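You operate a simulated robot arm through the tools that you are given. There is no shell and no other tool.

You run a simulated robot arm. Do the job below in one go: nothing can be reset, and whatever is moved stays where it is left.

JOB
Gauge hose D15 from the grey stand and correct the dial to give 22.5 mm.
Fine: one press of the yellow button; the hose goes back in its socket; the press stays off, the guard shut. Set down upright: what you pick out.

Only the result counts: the job must be done as asked and must still hold three seconds after the hand-in. Knocking over, shifting, dropping, spilling or breaking anything else fails it.

ROBOT AND FRAMES
A 6-joint arm with a two-finger parallel gripper, fixed in place. Base frame: the origin is on the floor under the middle of its stand, x ahead of it, y to its left, z up; the work surface is at about z = 92. Lengths are in cm, angles in degrees, forces in N, time in s.
With the tool pointing down near the work surface it reaches from about 36 to 76 cm from the base axis. Its first joint turns from -66.0 to 66.0 degrees. Payload 2.45 kg.
The TCP is the grasp point between the finger pads, 2.4 cm short of the fingertips. In the tool frame z runs along the fingers and y along their closing line. The gripper opens to 6.8 cm. The fingers are 1.7 cm wide and 1 cm thick; the gripper's body (4 by 7 cm) begins 4.1 cm behind the TCP.
Orientation is that of the tool frame in the base frame, as [roll, pitch, yaw] about the fixed x, y, z axes, in that order (R = Rz(yaw) Ry(pitch) Rx(roll)). With the fingers straight down and closing along the base's y, the tool's x points along the base's -x, its y along +y and its z along -z.

CONTROLS
- The arm moves only by the tool apply_moves. Its argument "plan" is a list of rows, each an object (a shift or turn left out is 0, a gripper value left out holds the last) with "travel": the shift along the base's x, y, z in m, a list of three; "dr": the turn, a rotation vector about the base's x, y, z in degrees, a list of three; "grip": the closure, from 0 (fully open) to 1 (shut). In form: [{"travel": [dx, dy, dz], "dr": [rx, ry, rz], "grip": grip}, ...]. A call has 1 to 20 rows; each row is the pose to reach, as a shift and turn from the pose commanded when the call began. Rows are played at 5 a second. More than 5 cm and 8.6 degrees between two rows, or a gripper value outside its range, and nothing of the call is played. A pose out of reach is approached as far as the arm can. The call stops where the force on the tool passes 40 N (or 10 N more than at its start, if that is more) or the arm is blocked; 0.2 s more then pass. The fingers move at their own pace (about 10.8 cm/s each) and stop on an object; they squeeze with about 25 N. The grip force told is the motor's: it shows also when the fingers shut on nothing. Time passes only in rows, and 0.2 s behind the last, so rows that repeat a pose let the fingers close. It gives the time, the measured TCP pose, the force on the tool (base axes), the opening and the grip force at its end, in the units of the frame above (readings bear some noise), with the torque about the TCP (base axes, N m) and any sound that the robot's microphone picked up, and new pictures: "show" is both (left out), scene, wrist or none.
- Cameras (640 x 400 px; columns grow to the right, rows downward): "scene" is fixed at [14.64, 39.76, 146.36]; the picture's right is [-0.91, -0.42, 0.00], its down [-0.23, 0.51, -0.83] and it looks along [0.35, -0.75, -0.56] (base axes); focal length 242 px, centre (320, 200). "wrist" rides on the gripper at [8.4, 1.1, -7.5] in the tool frame; the picture's right is [-0.13, 0.99, 0.00], its down [-0.60, -0.08, -0.79] and it looks along [-0.79, -0.10, 0.61] (tool axes); focal length 251 px, centre (320, 200). There is no depth. A picture from a camera that has moved, and an enlarged one, comes with that camera's place and axes in the base frame and with its lens.
- close_up(camera, box): a new picture of the part [left, top, right, bottom] of that camera's present view, enlarged. No time passes.
- close_job(): hands the job in; it is judged then, once.

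Nothing tells you positions but the pictures and the camera data. Unless the task says otherwise, let go and move clear before handing in.

The tools are called after ">>>" as a command line: name --argument value ..., lists and objects as JSON in quotes. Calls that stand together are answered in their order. apply_moves: Moves the arm, as the interface text tells. Its arguments: {"type":"object","properties":{"plan":{"type":"array","items":{"type":"object","properties":{"travel":{"type":"array","items":{"type":"number"}},"dr":{"type":"array","items":{"type":"number"}},"grip":{"type":"number"}}}},"show":{"type":"string","enum":["both","scene","wrist","none"]}},"required":["plan"]} The other tools are called the same way: close_up (camera, box) takes an enlarged picture of a part of a camera's view; close_job () hands the job in.

At the start:

```text
time: 0.0
eef_pos: [49.28, -5.02, 124.71]
ee_rot: [-179.9, 0.1, 179.9]
contact_force: [-0.2, 0.0, 0.1]
torque: [0.03, 0.01, 0.0]
width: 6.8
grip_force: 0.1
```

scene: 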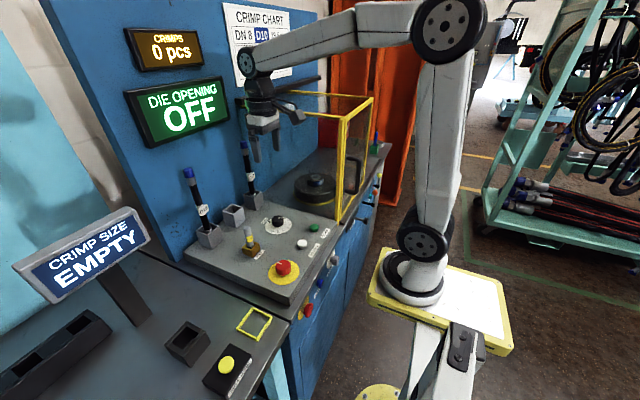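
wrist: 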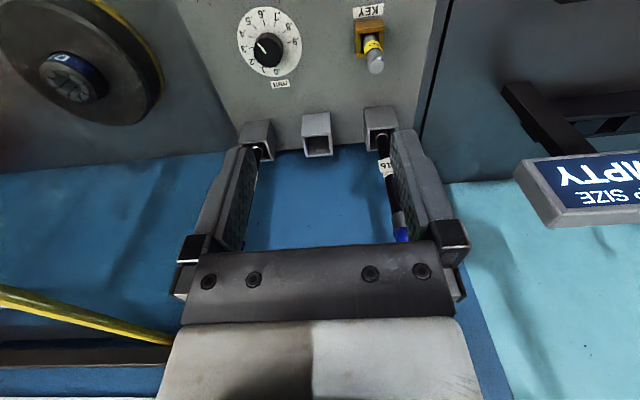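

I see a press with a control panel, a dial, a key switch, hose sockets with two hoses, a gauge socket near a "CRIMP SIZE" display, and a yellow button. I'll take close-ups to read labels before moving.

>>> close_up --camera "scene" --box '[160, 130, 360, 310]'

>>> close_up --camera "scene" --box '[210, 0, 330, 90]'

>>> close_up --camera "scene" --box '[0, 190, 320, 400]'

>>> close_up --camera "wrist" --box '[220, 0, 460, 160]'

>>> close_up --camera "wrist" --box '[220, 100, 460, 260]'

```text
2.22 times, centred on (260, 220) of scene
camera zoom: at [14.64, 39.76, 146.36], right [-0.91, -0.42, 0.0], down [-0.23, 0.51, -0.83], along [0.35, -0.75, -0.56], focal length 538 px, centre (453, 156)
```

zoom: 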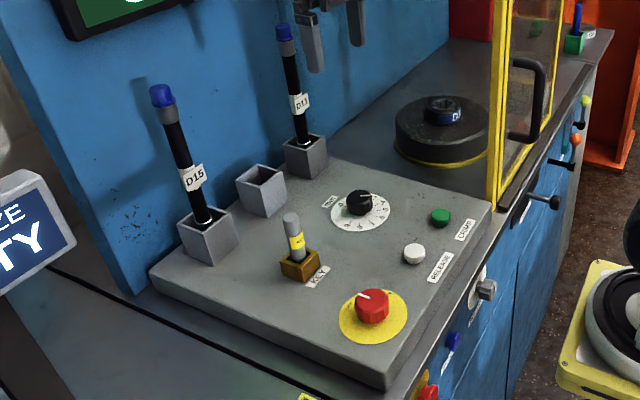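

```text
4.44 times, centred on (270, 45) of scene
camera zoom: at [14.64, 39.76, 146.36], right [-0.91, -0.42, 0.0], down [-0.23, 0.51, -0.83], along [0.35, -0.75, -0.56], focal length 1075 px, centre (542, 889)
```

zoom: 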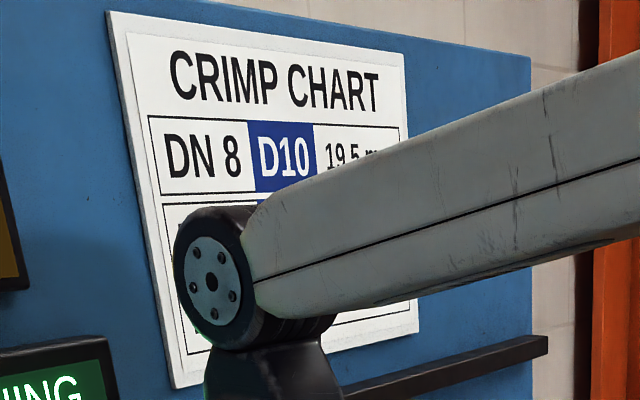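

```text
1.90 times, centred on (160, 295) of scene
camera zoom: at [14.64, 39.76, 146.36], right [-0.91, -0.42, 0.0], down [-0.23, 0.51, -0.83], along [0.35, -0.75, -0.56], focal length 461 px, centre (625, 19)
```

zoom: 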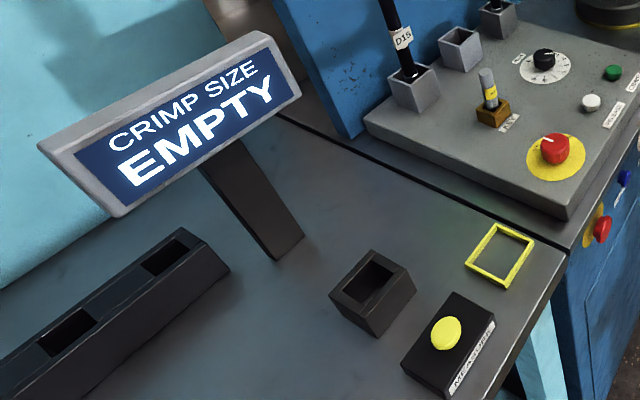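

```text
2.50 times, centred on (340, 80) of wrist
camera zoom: at [40.82, -3.82, 132.06], right [0.13, 0.99, 0.0], down [0.6, -0.08, 0.79], along [0.79, -0.1, -0.61], focal length 629 px, centre (270, 500)
```

zoom: 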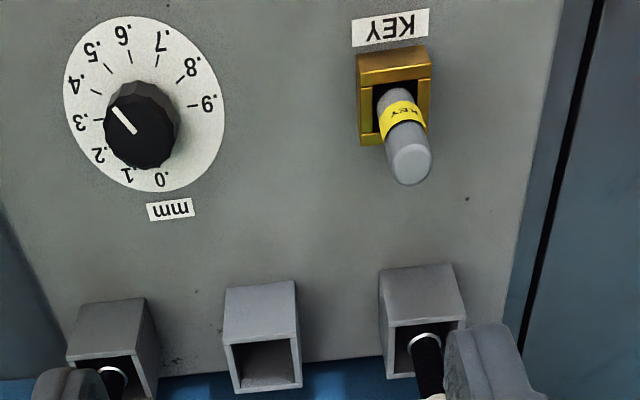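

```text
2.50 times, centred on (340, 180) of wrist
camera zoom: at [40.82, -3.82, 132.06], right [0.13, 0.99, 0.0], down [0.6, -0.08, 0.79], along [0.79, -0.1, -0.61], focal length 629 px, centre (270, 250)
```

zoom: 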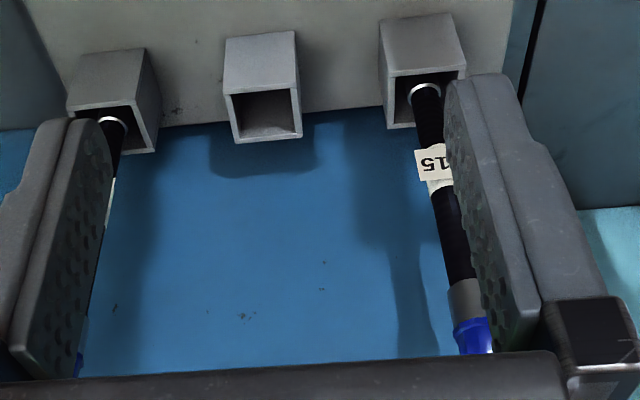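

The D15 hose stands in the grey socket at about (69, 3), the gauge socket at about (50, 28), the yellow MEASURE button at about (39.5, 28.5) and the dial at about (55, -13). I'll move the arm sideways at height so I can see the chart and the gauge area.

>>> apply_moves --plan '[{"travel": [-0.02, 0.045, 0.0]}, {"travel": [-0.04, 0.09, 0.0]}, {"travel": [-0.06, 0.13, 0.0]}, {"travel": [-0.08, 0.17, 0.0]}, {"travel": [-0.08, 0.21, 0.0]}, {"travel": [-0.08, 0.25, 0.0]}]'

```text
time: 1.4
eef_pos: [41.4, 20.16, 124.61]
ee_rot: [180.0, 0.0, 180.0]
contact_force: [0.4, 0.4, -0.3]
torque: [-0.06, -0.01, 0.01]
width: 6.81
grip_force: 0.0
camera wrist: at [32.92, 21.33, 131.97], right [0.13, 0.99, 0.0], down [0.6, -0.08, 0.79], along [0.79, -0.1, -0.61], focal length 251 px, centre (320, 200)
```

scene: 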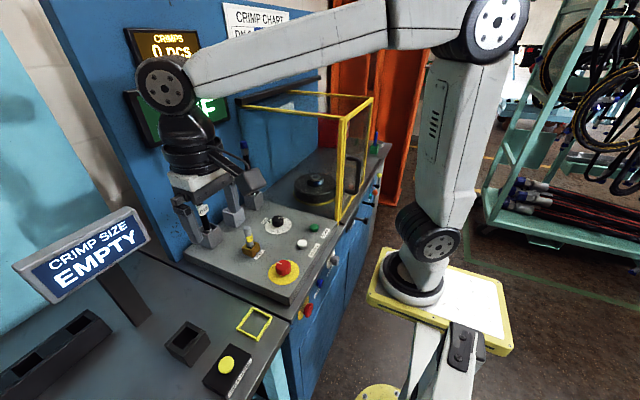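
wrist: 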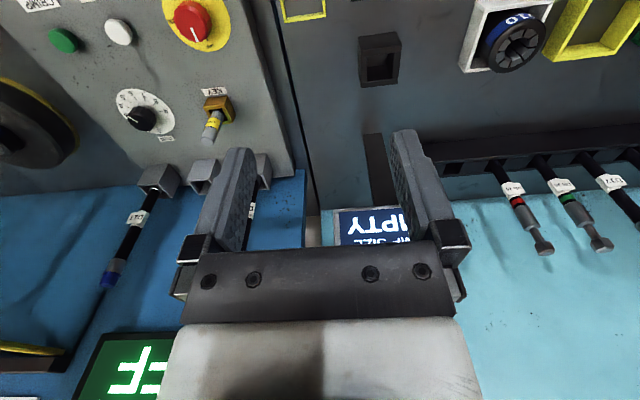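

The wrist view now shows another rack with hoses and a die marked "D10?" in a white frame. I'll zoom in on these.

>>> close_up --camera "wrist" --box '[440, 0, 640, 125]'

>>> close_up --camera "wrist" --box '[440, 120, 640, 270]'

>>> close_up --camera "wrist" --box '[40, 0, 300, 160]'

>>> close_up --camera "wrist" --box '[80, 130, 320, 290]'

```text
3.20 times, centred on (540, 62) of wrist
camera zoom: at [32.92, 21.33, 131.97], right [0.13, 0.99, 0.0], down [0.6, -0.08, 0.79], along [0.79, -0.1, -0.61], focal length 805 px, centre (-384, 640)
```

zoom: 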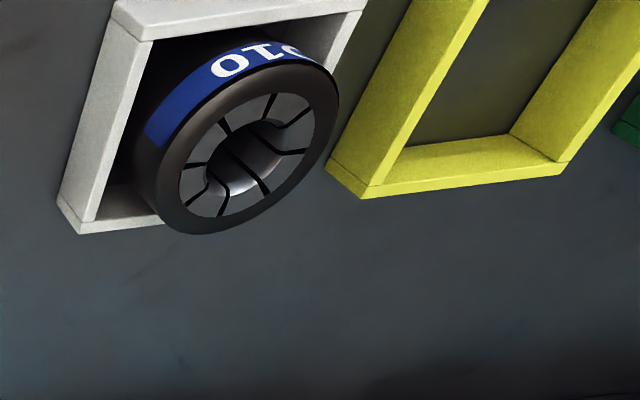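

```text
2.67 times, centred on (540, 195) of wrist
camera zoom: at [32.92, 21.33, 131.97], right [0.13, 0.99, 0.0], down [0.6, -0.08, 0.79], along [0.79, -0.1, -0.61], focal length 670 px, centre (-267, 213)
```

zoom: 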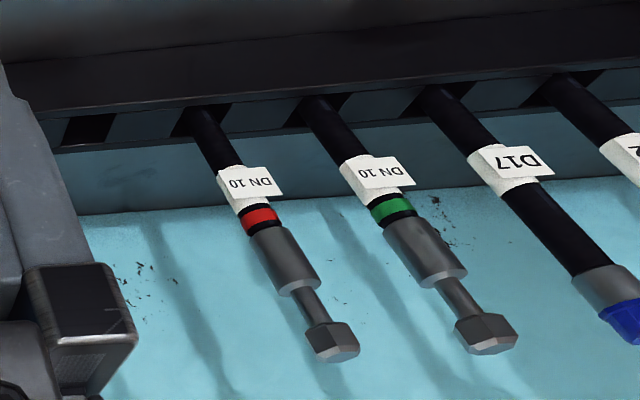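

```text
2.46 times, centred on (170, 80) of wrist
camera zoom: at [32.92, 21.33, 131.97], right [0.13, 0.99, 0.0], down [0.6, -0.08, 0.79], along [0.79, -0.1, -0.61], focal length 619 px, centre (689, 495)
```

zoom: 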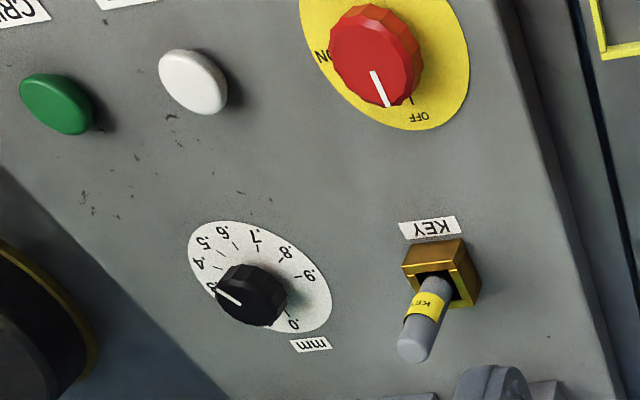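

```text
2.50 times, centred on (200, 210) of wrist
camera zoom: at [32.92, 21.33, 131.97], right [0.13, 0.99, 0.0], down [0.6, -0.08, 0.79], along [0.79, -0.1, -0.61], focal length 629 px, centre (620, 175)
```

zoom: 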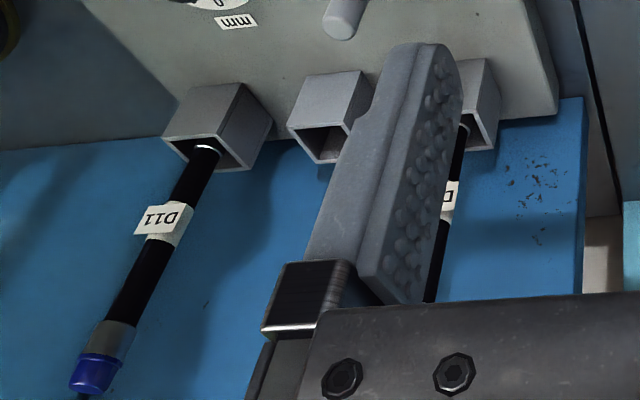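

Other hoses are in a black rack and stay untouched. The press switch reads OFF. I'll pull the arm in so the scene camera can see the whole crimp chart.

>>> apply_moves --plan '[{"travel": [-0.01, -0.04, 0.0]}, {"travel": [-0.02, -0.08, 0.0]}, {"travel": [-0.03, -0.12, 0.0]}, {"travel": [-0.035, -0.16, 0.0]}, {"travel": [-0.04, -0.2, 0.0]}, {"travel": [-0.04, -0.24, 0.0]}, {"travel": [-0.04, -0.27, 0.0]}]'

>>> close_up --camera "scene" --box '[210, 0, 330, 90]'

>>> close_up --camera "scene" --box '[160, 130, 320, 240]'

```text
time: 3.0
eef_pos: [37.1, -7.05, 124.21]
ee_rot: [-180.0, 0.0, -179.9]
contact_force: [0.2, -0.5, -0.4]
torque: [-0.01, 0.01, -0.03]
width: 6.82
grip_force: 0.1
out of reach, approached as far as the arm can: row 5, 6
camera wrist: at [28.8, -5.95, 131.71], right [0.13, 0.99, 0.0], down [0.6, -0.08, 0.79], along [0.79, -0.1, -0.61], focal length 251 px, centre (320, 200)
```

scene: 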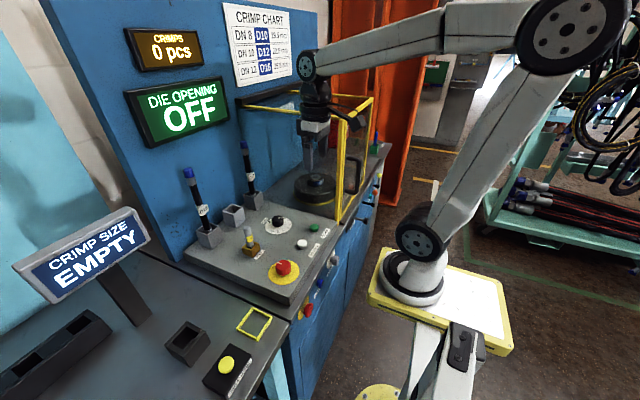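
wrist: 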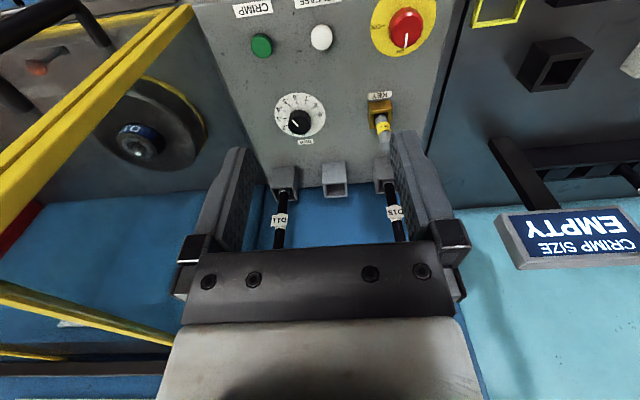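

```text
4.44 times, centred on (270, 45) of scene
camera zoom: at [14.64, 39.76, 146.36], right [-0.91, -0.42, 0.0], down [-0.23, 0.51, -0.83], along [0.35, -0.75, -0.56], focal length 1075 px, centre (542, 889)
```

zoom: 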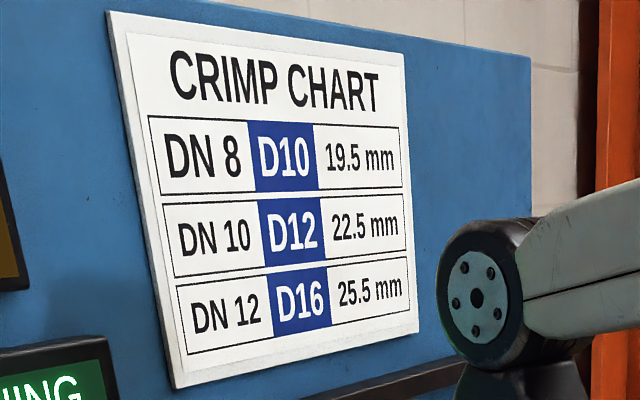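

```text
3.64 times, centred on (240, 185) of scene
camera zoom: at [14.64, 39.76, 146.36], right [-0.91, -0.42, 0.0], down [-0.23, 0.51, -0.83], along [0.35, -0.75, -0.56], focal length 880 px, centre (611, 254)
```

zoom: 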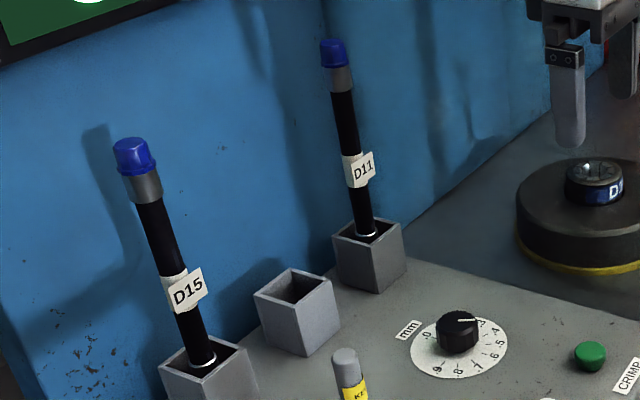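

The chart says DN 10 → D12 → 22.5 mm, so the dial scale is tenths of a millimetre and sits near .3 now. I'll move toward the D15 hose at height to pin down its position.

>>> apply_moves --plan '[{"travel": [0.04, 0.02, 0.005]}, {"travel": [0.08, 0.04, 0.005]}, {"travel": [0.12, 0.07, 0.005]}, {"travel": [0.16, 0.1, 0.005]}, {"travel": [0.18, 0.1, 0.005]}]'

>>> close_up --camera "wrist" --box '[220, 100, 420, 250]'

>>> close_up --camera "scene" --box '[140, 130, 300, 280]'

```text
time: 4.2
eef_pos: [55.29, 2.68, 125.13]
ee_rot: [180.0, 0.0, -180.0]
contact_force: [0.2, 0.7, -0.3]
torque: [0.0, 0.01, -0.01]
width: 6.79
grip_force: 0.0
camera wrist: at [46.83, 3.84, 132.62], right [0.13, 0.99, 0.0], down [0.6, -0.08, 0.79], along [0.79, -0.1, -0.61], focal length 251 px, centre (320, 200)
```

scene: 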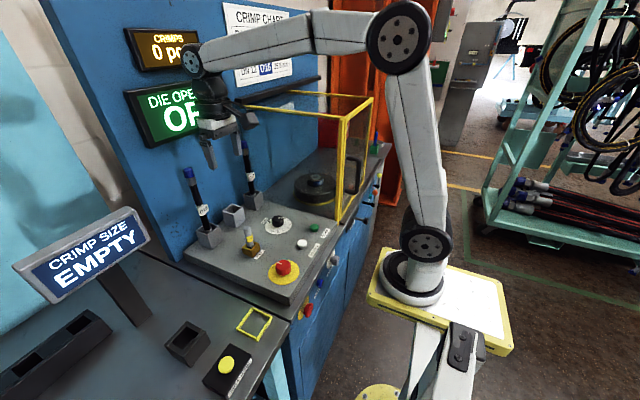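
wrist: 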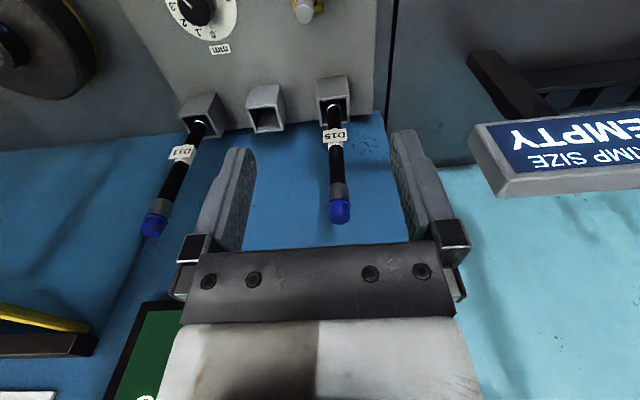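

```text
2.67 times, centred on (320, 175) of wrist
camera zoom: at [46.83, 3.84, 132.62], right [0.13, 0.99, 0.0], down [0.6, -0.08, 0.79], along [0.79, -0.1, -0.61], focal length 670 px, centre (320, 267)
```

zoom: 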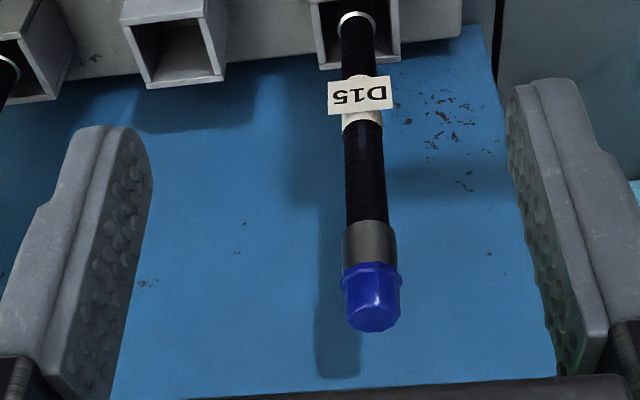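

```text
2.67 times, centred on (220, 205) of scene
camera zoom: at [14.64, 39.76, 146.36], right [-0.91, -0.42, 0.0], down [-0.23, 0.51, -0.83], along [0.35, -0.75, -0.56], focal length 645 px, centre (587, 187)
```

zoom: 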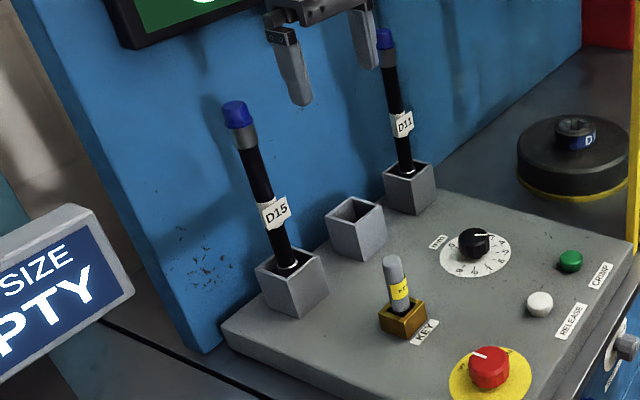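

The hose is vertical at about (69.2, 3.0), with its top at z≈117.8 and its bottom ring near z≈97. The DIE OPENING display hangs on the wall right above it, so I'll zoom in to check clearances before choosing a grasp angle.

>>> close_up --camera "scene" --box '[170, 155, 220, 190]'

>>> close_up --camera "wrist" --box '[310, 150, 370, 230]'

>>> close_up --camera "wrist" --box '[80, 260, 240, 400]'

>>> close_up --camera "scene" --box '[110, 60, 270, 170]'

```text
11.43 times, centred on (195, 172) of scene
camera zoom: at [14.64, 39.76, 146.36], right [-0.91, -0.42, 0.0], down [-0.23, 0.51, -0.83], along [0.35, -0.75, -0.56], focal length 2764 px, centre (1749, 514)
```

zoom: 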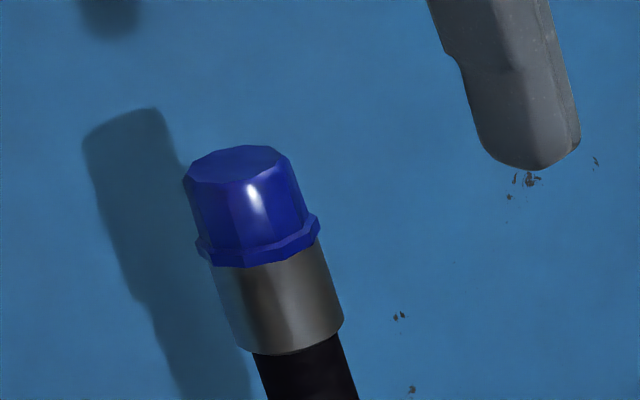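

```text
5.00 times, centred on (340, 190) of wrist
camera zoom: at [46.83, 3.84, 132.62], right [0.13, 0.99, 0.0], down [0.6, -0.08, 0.79], along [0.79, -0.1, -0.61], focal length 1257 px, centre (220, 250)
```

zoom: 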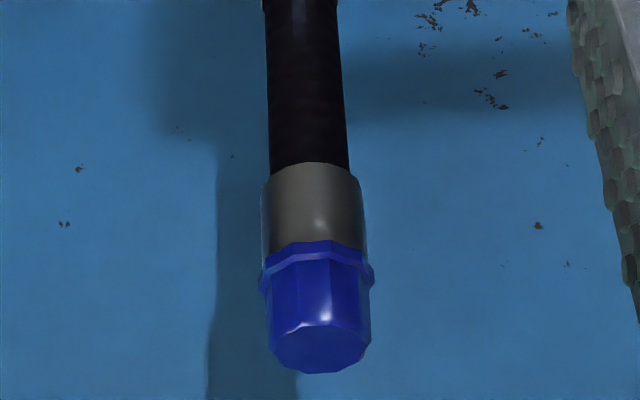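

```text
2.86 times, centred on (160, 330) of wrist
camera zoom: at [46.83, 3.84, 132.62], right [0.13, 0.99, 0.0], down [0.6, -0.08, 0.79], along [0.79, -0.1, -0.61], focal length 718 px, centre (777, -171)
```

zoom: 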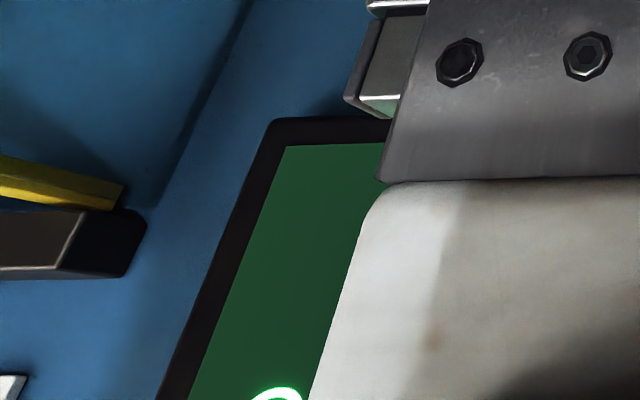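

```text
3.64 times, centred on (190, 115) of scene
camera zoom: at [14.64, 39.76, 146.36], right [-0.91, -0.42, 0.0], down [-0.23, 0.51, -0.83], along [0.35, -0.75, -0.56], focal length 880 px, centre (793, 509)
```

zoom: 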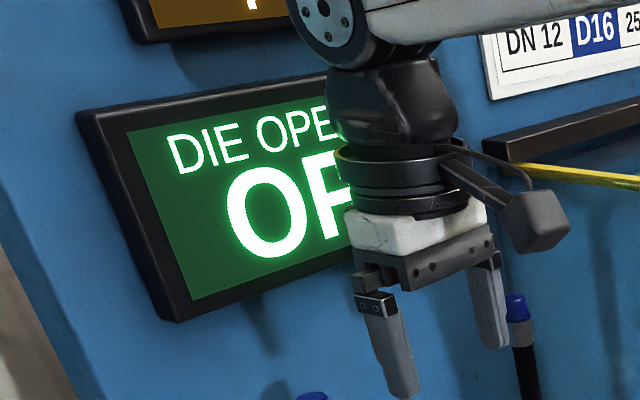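

The cap is about 2.5 cm wide, with the crimped ferrule just below it at z≈113.6–115.8. To keep the wrist clear of the wall display, I'll tilt the tool 45° so it approaches from the robot's side, pointing +x and down.

>>> apply_moves --plan '[{"dr": [0, -7.5, 0]}, {"dr": [0, -15, 0]}, {"dr": [0, -22.5, 0]}, {"dr": [0, -30, 0]}, {"dr": [0, -37.5, 0]}, {"dr": [0, -45, 0]}, {"dr": [0, -45, 0]}]'

```text
time: 5.8
eef_pos: [55.28, 2.93, 124.99]
ee_rot: [180.0, 45.1, 180.0]
contact_force: [0.3, -0.3, -0.5]
torque: [0.02, 0.01, 0.0]
width: 6.8
grip_force: 0.0
camera wrist: at [43.92, 4.13, 124.31], right [0.09, 0.99, 0.09], down [-0.14, -0.08, 0.99], along [0.99, -0.1, 0.13], focal length 251 px, centre (320, 200)
```

scene: 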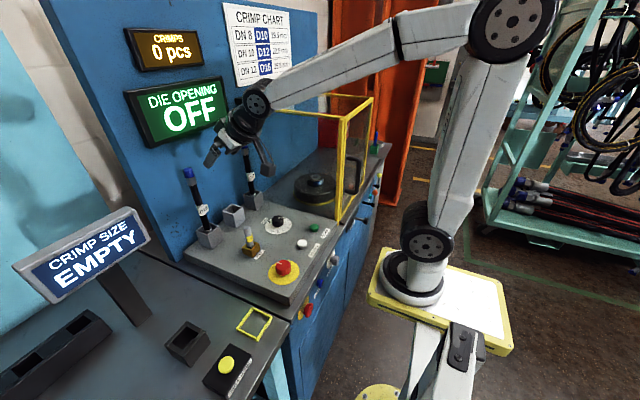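
wrist: 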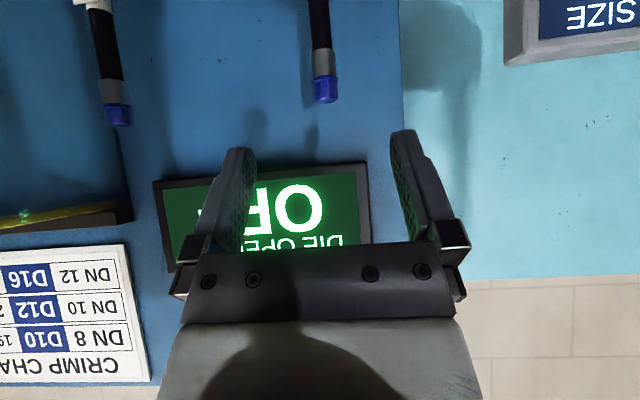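

The tilt worked and the hose is visible at the expected spot. I'll descend to z≈114.2 and close in, stopping short to check alignment.

>>> apply_moves --plan '[{"travel": [0.01, 0.0017, -0.04]}, {"travel": [0.02, 0.0017, -0.08]}, {"travel": [0.03, 0.0017, -0.108]}, {"travel": [0.06, 0.0017, -0.108]}, {"travel": [0.08, 0.0017, -0.108]}, {"travel": [0.08, 0.0017, -0.108]}]'

>>> close_up --camera "wrist" --box '[220, 100, 420, 250]'

>>> close_up --camera "scene" --box '[150, 100, 310, 240]'

```text
time: 7.2
eef_pos: [63.22, 3.05, 114.1]
ee_rot: [-180.0, 45.1, 180.0]
contact_force: [1.0, -0.2, 0.1]
torque: [0.01, -0.01, 0.03]
width: 6.8
grip_force: 0.1
camera wrist: at [52.0, 4.11, 113.53], right [0.09, 0.99, 0.09], down [-0.13, -0.08, 0.99], along [0.99, -0.1, 0.13], focal length 251 px, centre (320, 200)
```

scene: 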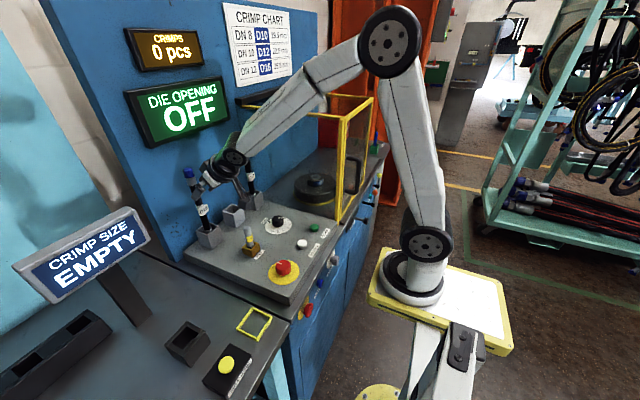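
wrist: 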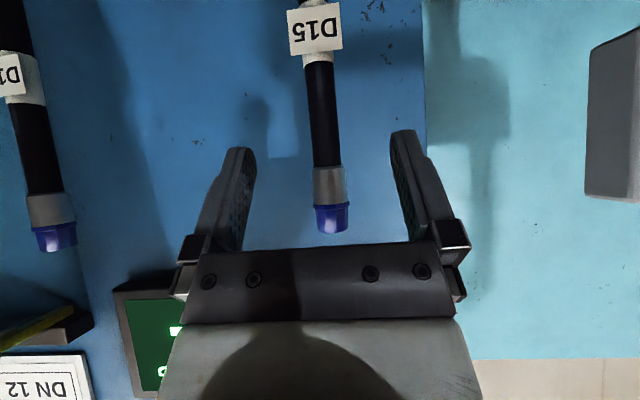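

```text
2.67 times, centred on (320, 175) of wrist
camera zoom: at [52.0, 4.11, 113.53], right [0.09, 0.99, 0.09], down [-0.13, -0.08, 0.99], along [0.99, -0.1, 0.13], focal length 670 px, centre (320, 267)
```

zoom: 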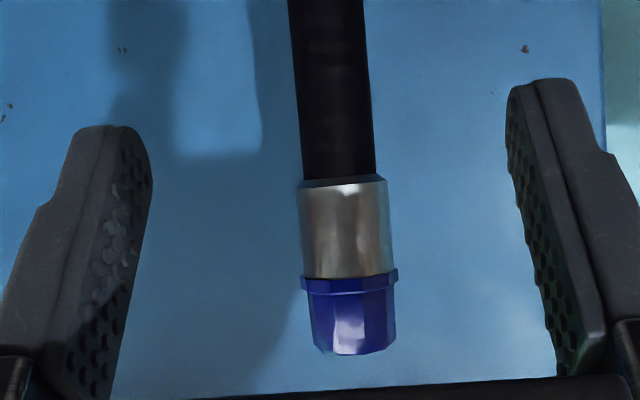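

```text
2.86 times, centred on (230, 170) of scene
camera zoom: at [14.64, 39.76, 146.36], right [-0.91, -0.42, 0.0], down [-0.23, 0.51, -0.83], along [0.35, -0.75, -0.56], focal length 691 px, centre (577, 286)
```

zoom: 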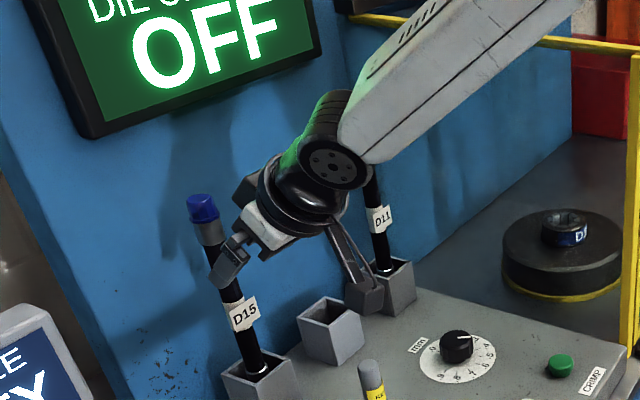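

The hose is centred between the fingers in y, with the ferrule at z≈113.5–115.9. I'll advance 6 cm onto the ferrule and close the gripper.

>>> apply_moves --plan '[{"travel": [0.02, 0.0, 0.002]}, {"travel": [0.04, 0.0, 0.002]}, {"travel": [0.06, 0.0, 0.002]}, {"travel": [0.06, 0.0, 0.002]}, {"travel": [0.06, 0.0, 0.002], "grip": 0.3}, {"travel": [0.06, 0.0, 0.002], "grip": 0.5}]'

>>> close_up --camera "wrist" --box '[220, 100, 420, 250]'

>>> close_up --camera "scene" --box '[150, 100, 310, 240]'

```text
time: 8.6
eef_pos: [69.27, 3.22, 114.4]
ee_rot: [-180.0, 45.0, -179.9]
contact_force: [1.2, 0.1, -0.1]
torque: [0.01, -0.01, 0.01]
width: 3.38
grip_force: 0.2
camera wrist: at [58.11, 4.38, 113.76], right [0.09, 0.99, 0.09], down [-0.13, -0.08, 0.99], along [0.99, -0.1, 0.13], focal length 251 px, centre (320, 200)
```

scene: 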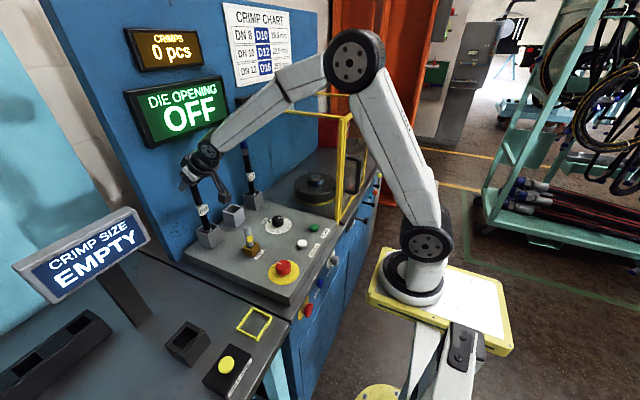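
wrist: 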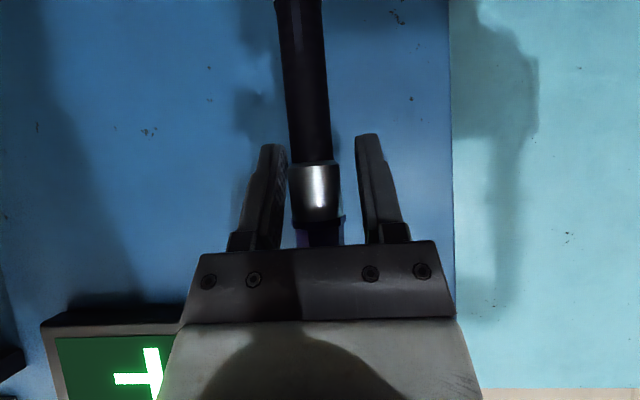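

```text
2.67 times, centred on (320, 175) of wrist
camera zoom: at [58.11, 4.38, 113.76], right [0.09, 0.99, 0.09], down [-0.13, -0.08, 0.99], along [0.99, -0.1, 0.13], focal length 670 px, centre (320, 267)
```

zoom: 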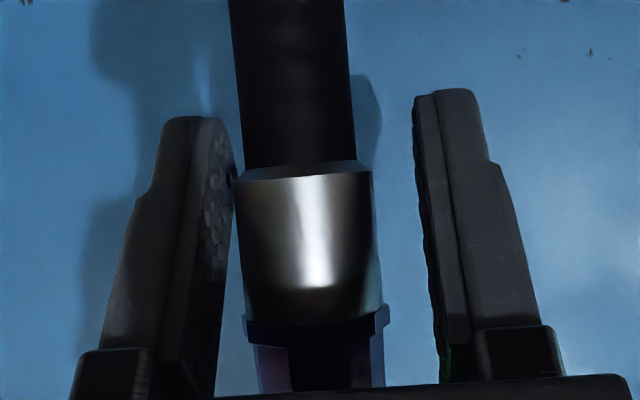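

```text
2.86 times, centred on (230, 170) of scene
camera zoom: at [14.64, 39.76, 146.36], right [-0.91, -0.42, 0.0], down [-0.23, 0.51, -0.83], along [0.35, -0.75, -0.56], focal length 691 px, centre (577, 286)
```

zoom: 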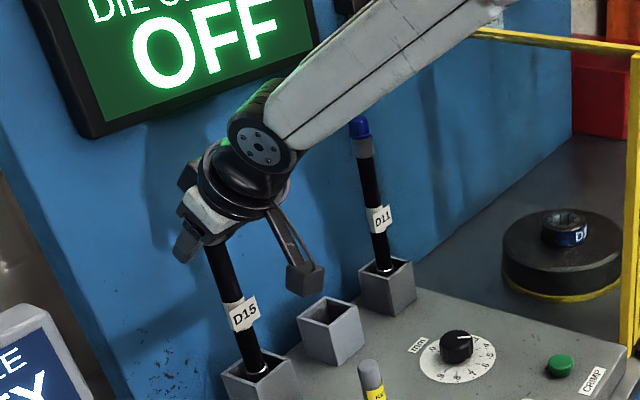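

The ferrule is between the pads, about 1–2 mm off centre toward −y. I'll nudge that out and close fully.

>>> apply_moves --plan '[{"travel": [0.0, -0.0013, 0.0], "grip": 0.5}, {"travel": [0.0, -0.0013, 0.0], "grip": 0.6}, {"travel": [0.0, -0.0013, 0.0], "grip": 0.7}, {"travel": [0.0, -0.0013, 0.0], "grip": 0.85}, {"travel": [0.0, -0.0013, 0.0], "grip": 1.0}, {"travel": [0.0, -0.0013, 0.0], "grip": 1.0}, {"travel": [0.0, -0.0013, 0.0], "grip": 1.0}]' --show "wrist"

```text
time: 10.2
eef_pos: [69.35, 3.05, 114.38]
ee_rot: [-180.0, 45.0, -180.0]
contact_force: [0.2, -1.9, 0.6]
torque: [-0.31, 0.02, 0.01]
width: 2.55
grip_force: 25.0
camera wrist: at [58.06, 4.21, 113.77], right [0.09, 0.99, 0.09], down [-0.13, -0.08, 0.99], along [0.99, -0.1, 0.13], focal length 251 px, centre (320, 200)
```

wrist: 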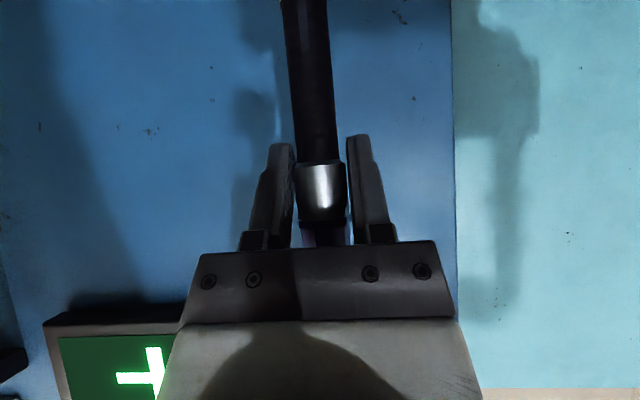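

The grip is firm at a 2.55 cm width. Next comes a slow straight lift, and I'll check that the hose follows.

>>> apply_moves --plan '[{"travel": [0.0, 0.0, 0.01], "grip": 1.0}, {"travel": [0.0, 0.0, 0.02]}, {"travel": [0.0, 0.0, 0.03]}, {"travel": [0.0, 0.0, 0.04]}, {"travel": [0.0, 0.0, 0.05]}, {"travel": [0.0, 0.0, 0.05]}]' --show "both"

>>> close_up --camera "scene" --box '[150, 110, 310, 270]'

```text
time: 11.6
eef_pos: [69.32, 3.08, 119.45]
ee_rot: [-180.0, 45.1, -179.9]
contact_force: [0.8, 0.2, -2.6]
torque: [-0.05, 0.0, 0.03]
width: 2.54
grip_force: 24.4
camera wrist: at [57.99, 4.21, 118.81], right [0.09, 0.99, 0.09], down [-0.13, -0.08, 0.99], along [0.99, -0.1, 0.13], focal length 251 px, centre (320, 200)
```

scene: 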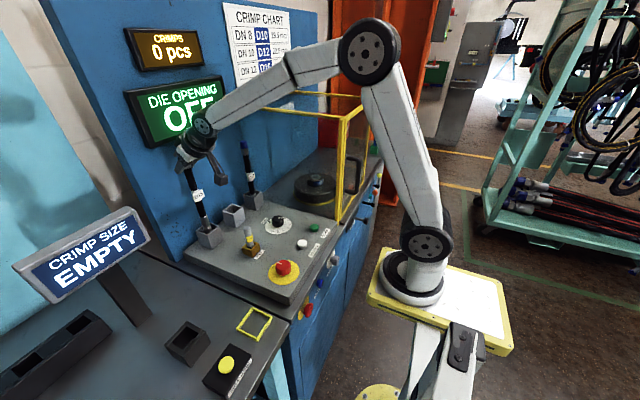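
wrist: 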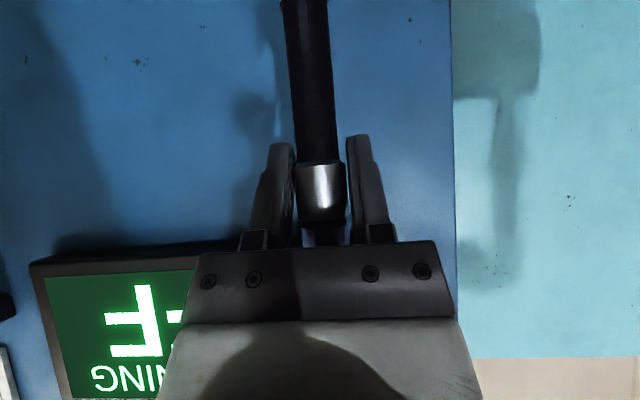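

```text
2.50 times, centred on (230, 190) of scene
camera zoom: at [14.64, 39.76, 146.36], right [-0.91, -0.42, 0.0], down [-0.23, 0.51, -0.83], along [0.35, -0.75, -0.56], focal length 605 px, centre (545, 225)
```

zoom: 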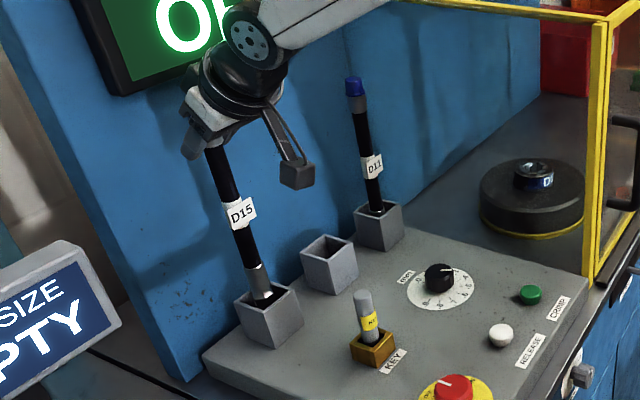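

>>> close_up --camera "scene" --box '[180, 200, 240, 260]'

>>> close_up --camera "scene" --box '[160, 80, 240, 160]'

```text
6.67 times, centred on (210, 230) of scene
camera zoom: at [14.64, 39.76, 146.36], right [-0.91, -0.42, 0.0], down [-0.23, 0.51, -0.83], along [0.35, -0.75, -0.56], focal length 1613 px, centre (1053, 0)
```

zoom: 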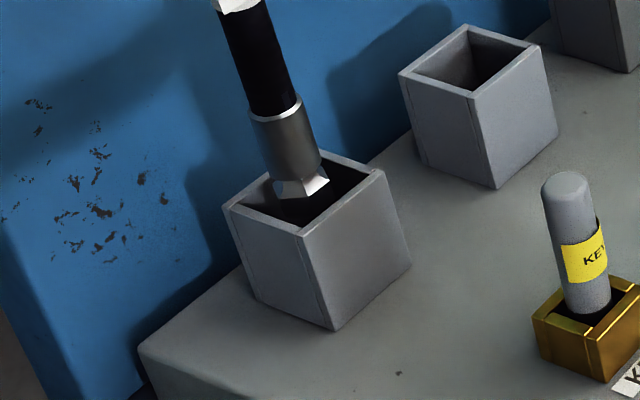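

```text
5.00 times, centred on (200, 120) of scene
camera zoom: at [14.64, 39.76, 146.36], right [-0.91, -0.42, 0.0], down [-0.23, 0.51, -0.83], along [0.35, -0.75, -0.56], focal length 1210 px, centre (920, 600)
```

zoom: 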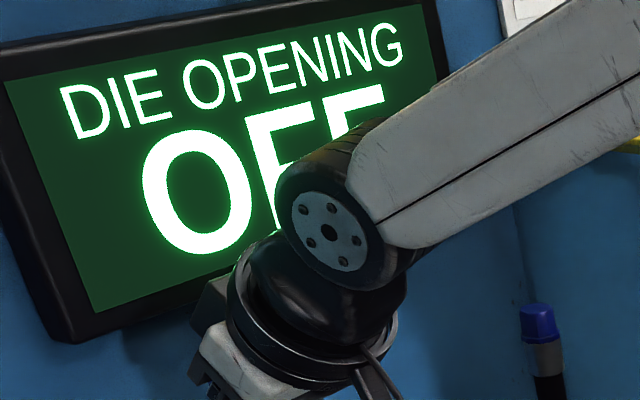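

The hose lifted cleanly. Its lower end carries the crimped ferrule and a hex nut, now level with the socket rim at z≈98. I'll raise it clear, then move back and across toward the gauge, passing short of the CRIMP SIZE sign.

>>> apply_moves --plan '[{"travel": [0.0, 0.0, 0.012], "grip": 1.0}, {"travel": [0.0, 0.0, 0.025]}, {"travel": [-0.015, 0.0, 0.04]}, {"travel": [-0.04, 0.02, 0.045]}, {"travel": [-0.07, 0.04, 0.045]}, {"travel": [-0.1, 0.06, 0.045]}, {"travel": [-0.125, 0.09, 0.045]}, {"travel": [-0.145, 0.12, 0.045]}, {"travel": [-0.165, 0.15, 0.045]}, {"travel": [-0.18, 0.18, 0.045]}, {"travel": [-0.18, 0.18, 0.045]}]'

>>> close_up --camera "scene" --box '[140, 260, 300, 400]'

```text
time: 14.0
eef_pos: [51.43, 21.16, 123.84]
ee_rot: [-180.0, 45.0, 180.0]
contact_force: [-1.1, -0.2, -3.0]
torque: [-0.04, 0.02, -0.03]
width: 2.56
grip_force: 25.5
camera wrist: at [40.12, 22.3, 123.16], right [0.09, 0.99, 0.09], down [-0.13, -0.08, 0.99], along [0.99, -0.1, 0.13], focal length 251 px, centre (320, 200)
```

scene: 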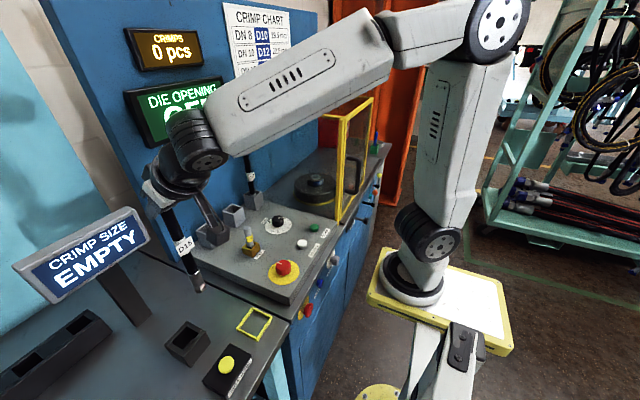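
wrist: 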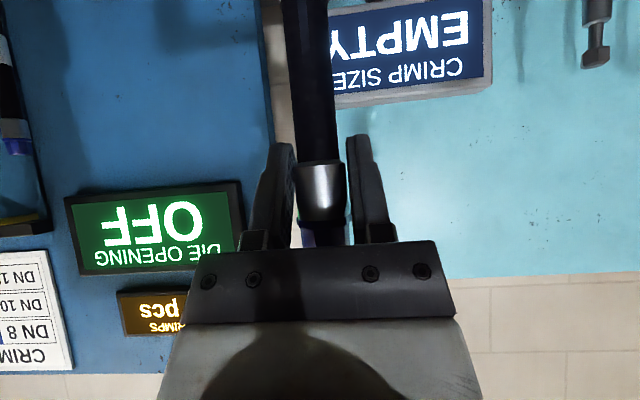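

```text
2.86 times, centred on (220, 330) of scene
camera zoom: at [14.64, 39.76, 146.36], right [-0.91, -0.42, 0.0], down [-0.23, 0.51, -0.83], along [0.35, -0.75, -0.56], focal length 691 px, centre (606, -171)
```

zoom: 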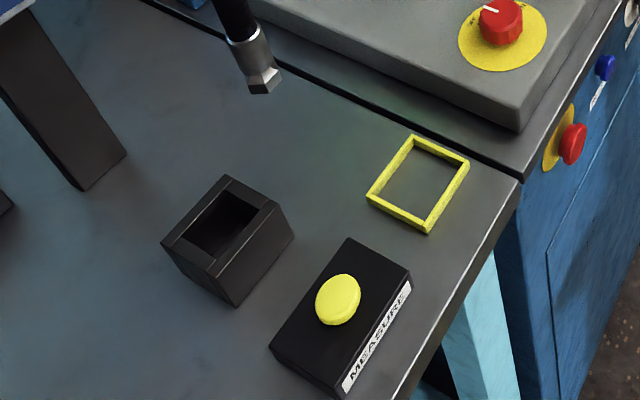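

The hose hangs vertical with its bottom at about z=102.4. The gauge box is axis-aligned with its opening centred near (48.85, 28.8) and rim at z≈97.3. I'll move above it and drop to just over the rim to check.

>>> apply_moves --plan '[{"travel": [-0.012, 0.038, 0.0], "grip": 1.0}, {"travel": [-0.0255, 0.0765, 0.0]}, {"travel": [-0.0255, 0.0765, -0.02]}, {"travel": [-0.0255, 0.0765, -0.037]}, {"travel": [-0.0255, 0.0765, -0.037]}]'

>>> close_up --camera "scene" --box '[150, 300, 230, 370]'

>>> close_up --camera "scene" --box '[100, 180, 260, 380]'

```text
time: 15.2
eef_pos: [48.72, 28.73, 120.27]
ee_rot: [-180.0, 45.1, 180.0]
contact_force: [0.4, 0.7, -3.5]
torque: [-0.03, 0.04, 0.0]
width: 2.54
grip_force: 25.3
camera wrist: at [37.45, 29.91, 119.62], right [0.09, 0.99, 0.09], down [-0.13, -0.08, 0.99], along [0.99, -0.1, 0.13], focal length 251 px, centre (320, 200)
```

scene: 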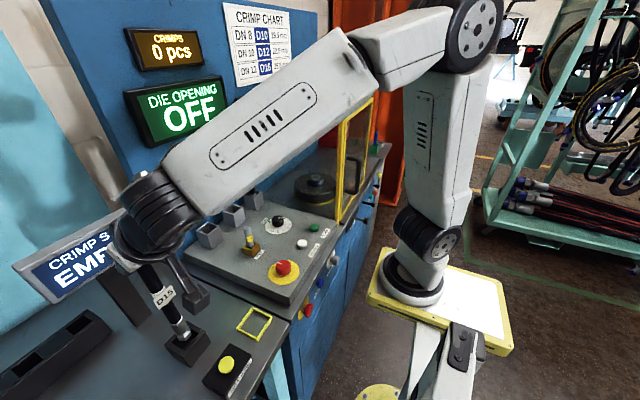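
wrist: 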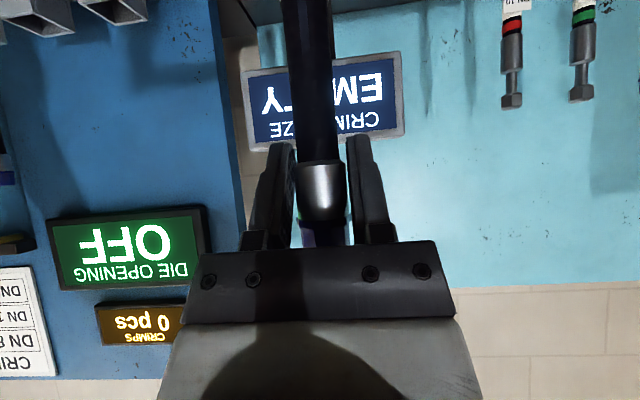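

```text
5.71 times, centred on (190, 335) of scene
camera zoom: at [14.64, 39.76, 146.36], right [-0.91, -0.42, 0.0], down [-0.23, 0.51, -0.83], along [0.35, -0.75, -0.56], focal length 1382 px, centre (1063, -571)
```

zoom: 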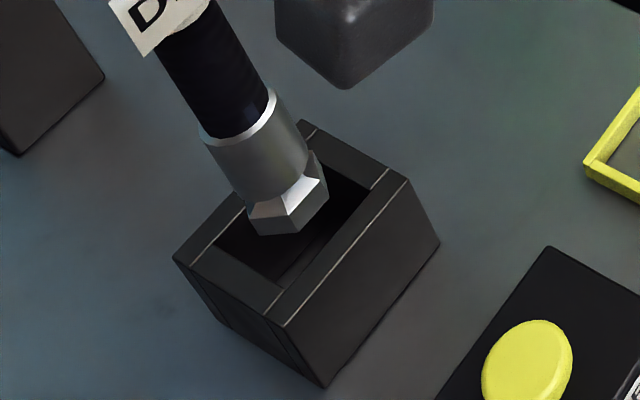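

```text
2.00 times, centred on (180, 280) of scene
camera zoom: at [14.64, 39.76, 146.36], right [-0.91, -0.42, 0.0], down [-0.23, 0.51, -0.83], along [0.35, -0.75, -0.56], focal length 484 px, centre (600, 40)
```

zoom: 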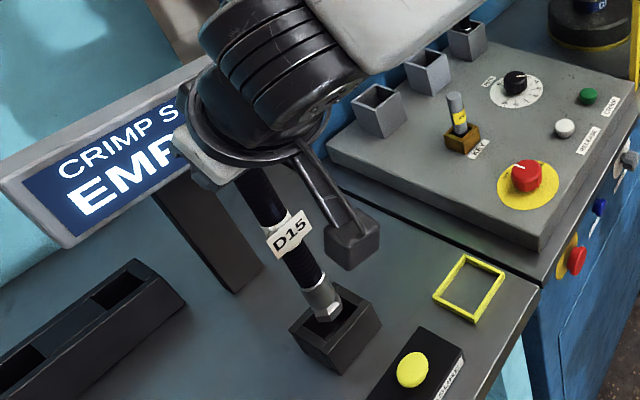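

The hose axis lands within a few millimetres of the gauge opening's centre. I'll apply a small correction (+x, +y) and lower a bit more before looking again.

>>> apply_moves --plan '[{"travel": [0.0028, 0.001, 0.0], "grip": 1.0}, {"travel": [0.0028, 0.001, -0.006]}, {"travel": [0.0028, 0.001, -0.012]}, {"travel": [0.0028, 0.001, -0.012]}]' --show "none"

>>> close_up --camera "scene" --box '[160, 310, 220, 370]'

```text
time: 16.2
eef_pos: [48.9, 28.86, 119.17]
ee_rot: [-179.9, 45.0, 180.0]
contact_force: [-0.4, 0.5, -4.2]
torque: [0.04, 0.0, -0.01]
width: 2.58
grip_force: 24.3
```

```text
6.67 times, centred on (190, 340) of scene
camera zoom: at [14.64, 39.76, 146.36], right [-0.91, -0.42, 0.0], down [-0.23, 0.51, -0.83], along [0.35, -0.75, -0.56], focal length 1613 px, centre (1187, -733)
```

zoom: 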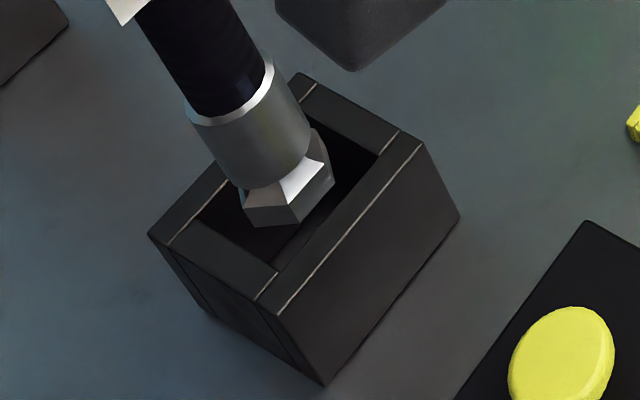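

The hex nut is centred over the gauge opening. I'll lower it in stages.

>>> apply_moves --plan '[{"travel": [0.0, 0.0, -0.005], "grip": 1.0}, {"travel": [0.0, 0.0, -0.01]}, {"travel": [0.0, 0.0, -0.015]}, {"travel": [0.0, 0.0, -0.02]}, {"travel": [0.0, 0.0, -0.02]}]' --show "none"

>>> close_up --camera "scene" --box '[160, 310, 220, 370]'

```text
time: 17.4
eef_pos: [48.87, 28.73, 117.08]
ee_rot: [-180.0, 44.9, -180.0]
contact_force: [0.3, 0.6, -4.0]
torque: [0.02, 0.01, -0.03]
width: 2.56
grip_force: 24.7
```

```text
6.67 times, centred on (190, 340) of scene
camera zoom: at [14.64, 39.76, 146.36], right [-0.91, -0.42, 0.0], down [-0.23, 0.51, -0.83], along [0.35, -0.75, -0.56], focal length 1613 px, centre (1187, -733)
```

zoom: 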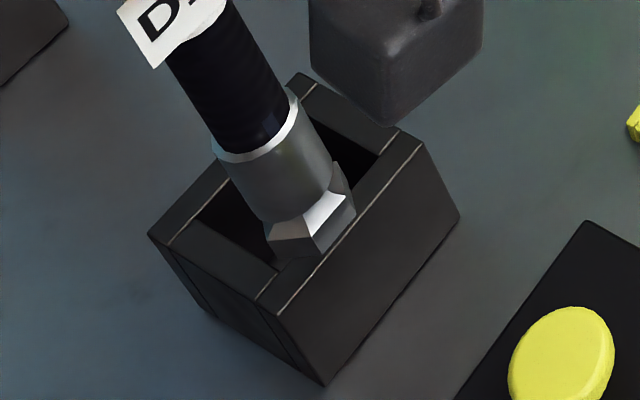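

Here's a correction: the hex still overlaps the low-x wall of the gauge in the picture, so it isn't inside yet. The gauge bench is lower than the panel, which puts the gauge's true centre further out. I'll zoom in on the panel edge to get the bench height before lowering any further.

>>> close_up --camera "scene" --box '[175, 230, 305, 320]'

>>> close_up --camera "scene" --box '[160, 230, 220, 270]'

>>> close_up --camera "scene" --box '[260, 270, 330, 320]'

```text
4.44 times, centred on (240, 275) of scene
camera zoom: at [14.64, 39.76, 146.36], right [-0.91, -0.42, 0.0], down [-0.23, 0.51, -0.83], along [0.35, -0.75, -0.56], focal length 1075 px, centre (676, -133)
```

zoom: 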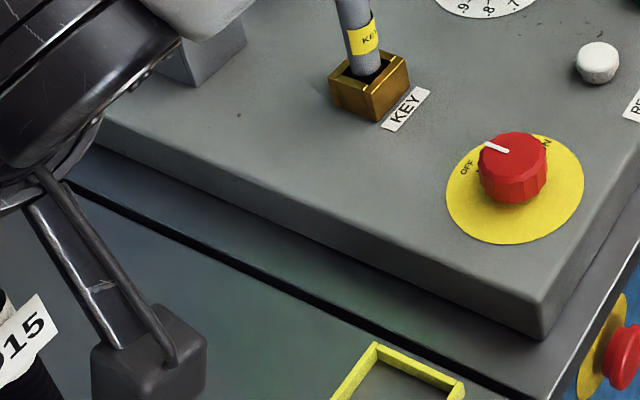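

```text
10.00 times, centred on (190, 250) of scene
camera zoom: at [14.64, 39.76, 146.36], right [-0.91, -0.42, 0.0], down [-0.23, 0.51, -0.83], along [0.35, -0.75, -0.56], focal length 2419 px, centre (1620, -300)
```

zoom: 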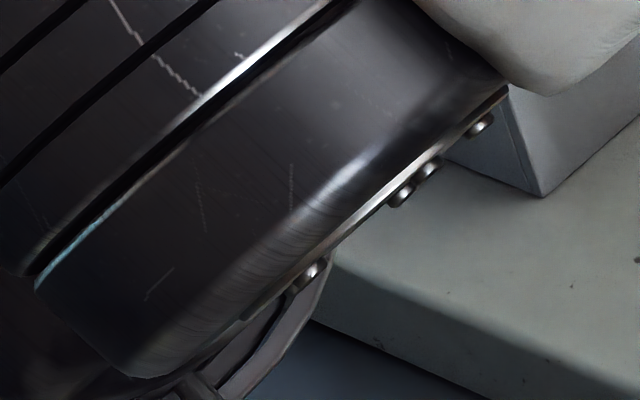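

```text
8.00 times, centred on (295, 295) of scene
camera zoom: at [14.64, 39.76, 146.36], right [-0.91, -0.42, 0.0], down [-0.23, 0.51, -0.83], along [0.35, -0.75, -0.56], focal length 1935 px, centre (520, -560)
```

zoom: 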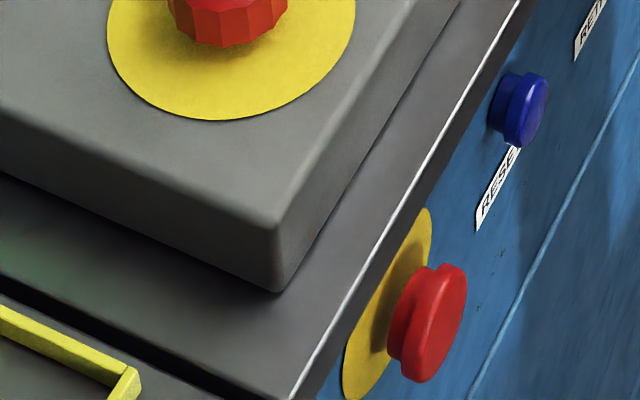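

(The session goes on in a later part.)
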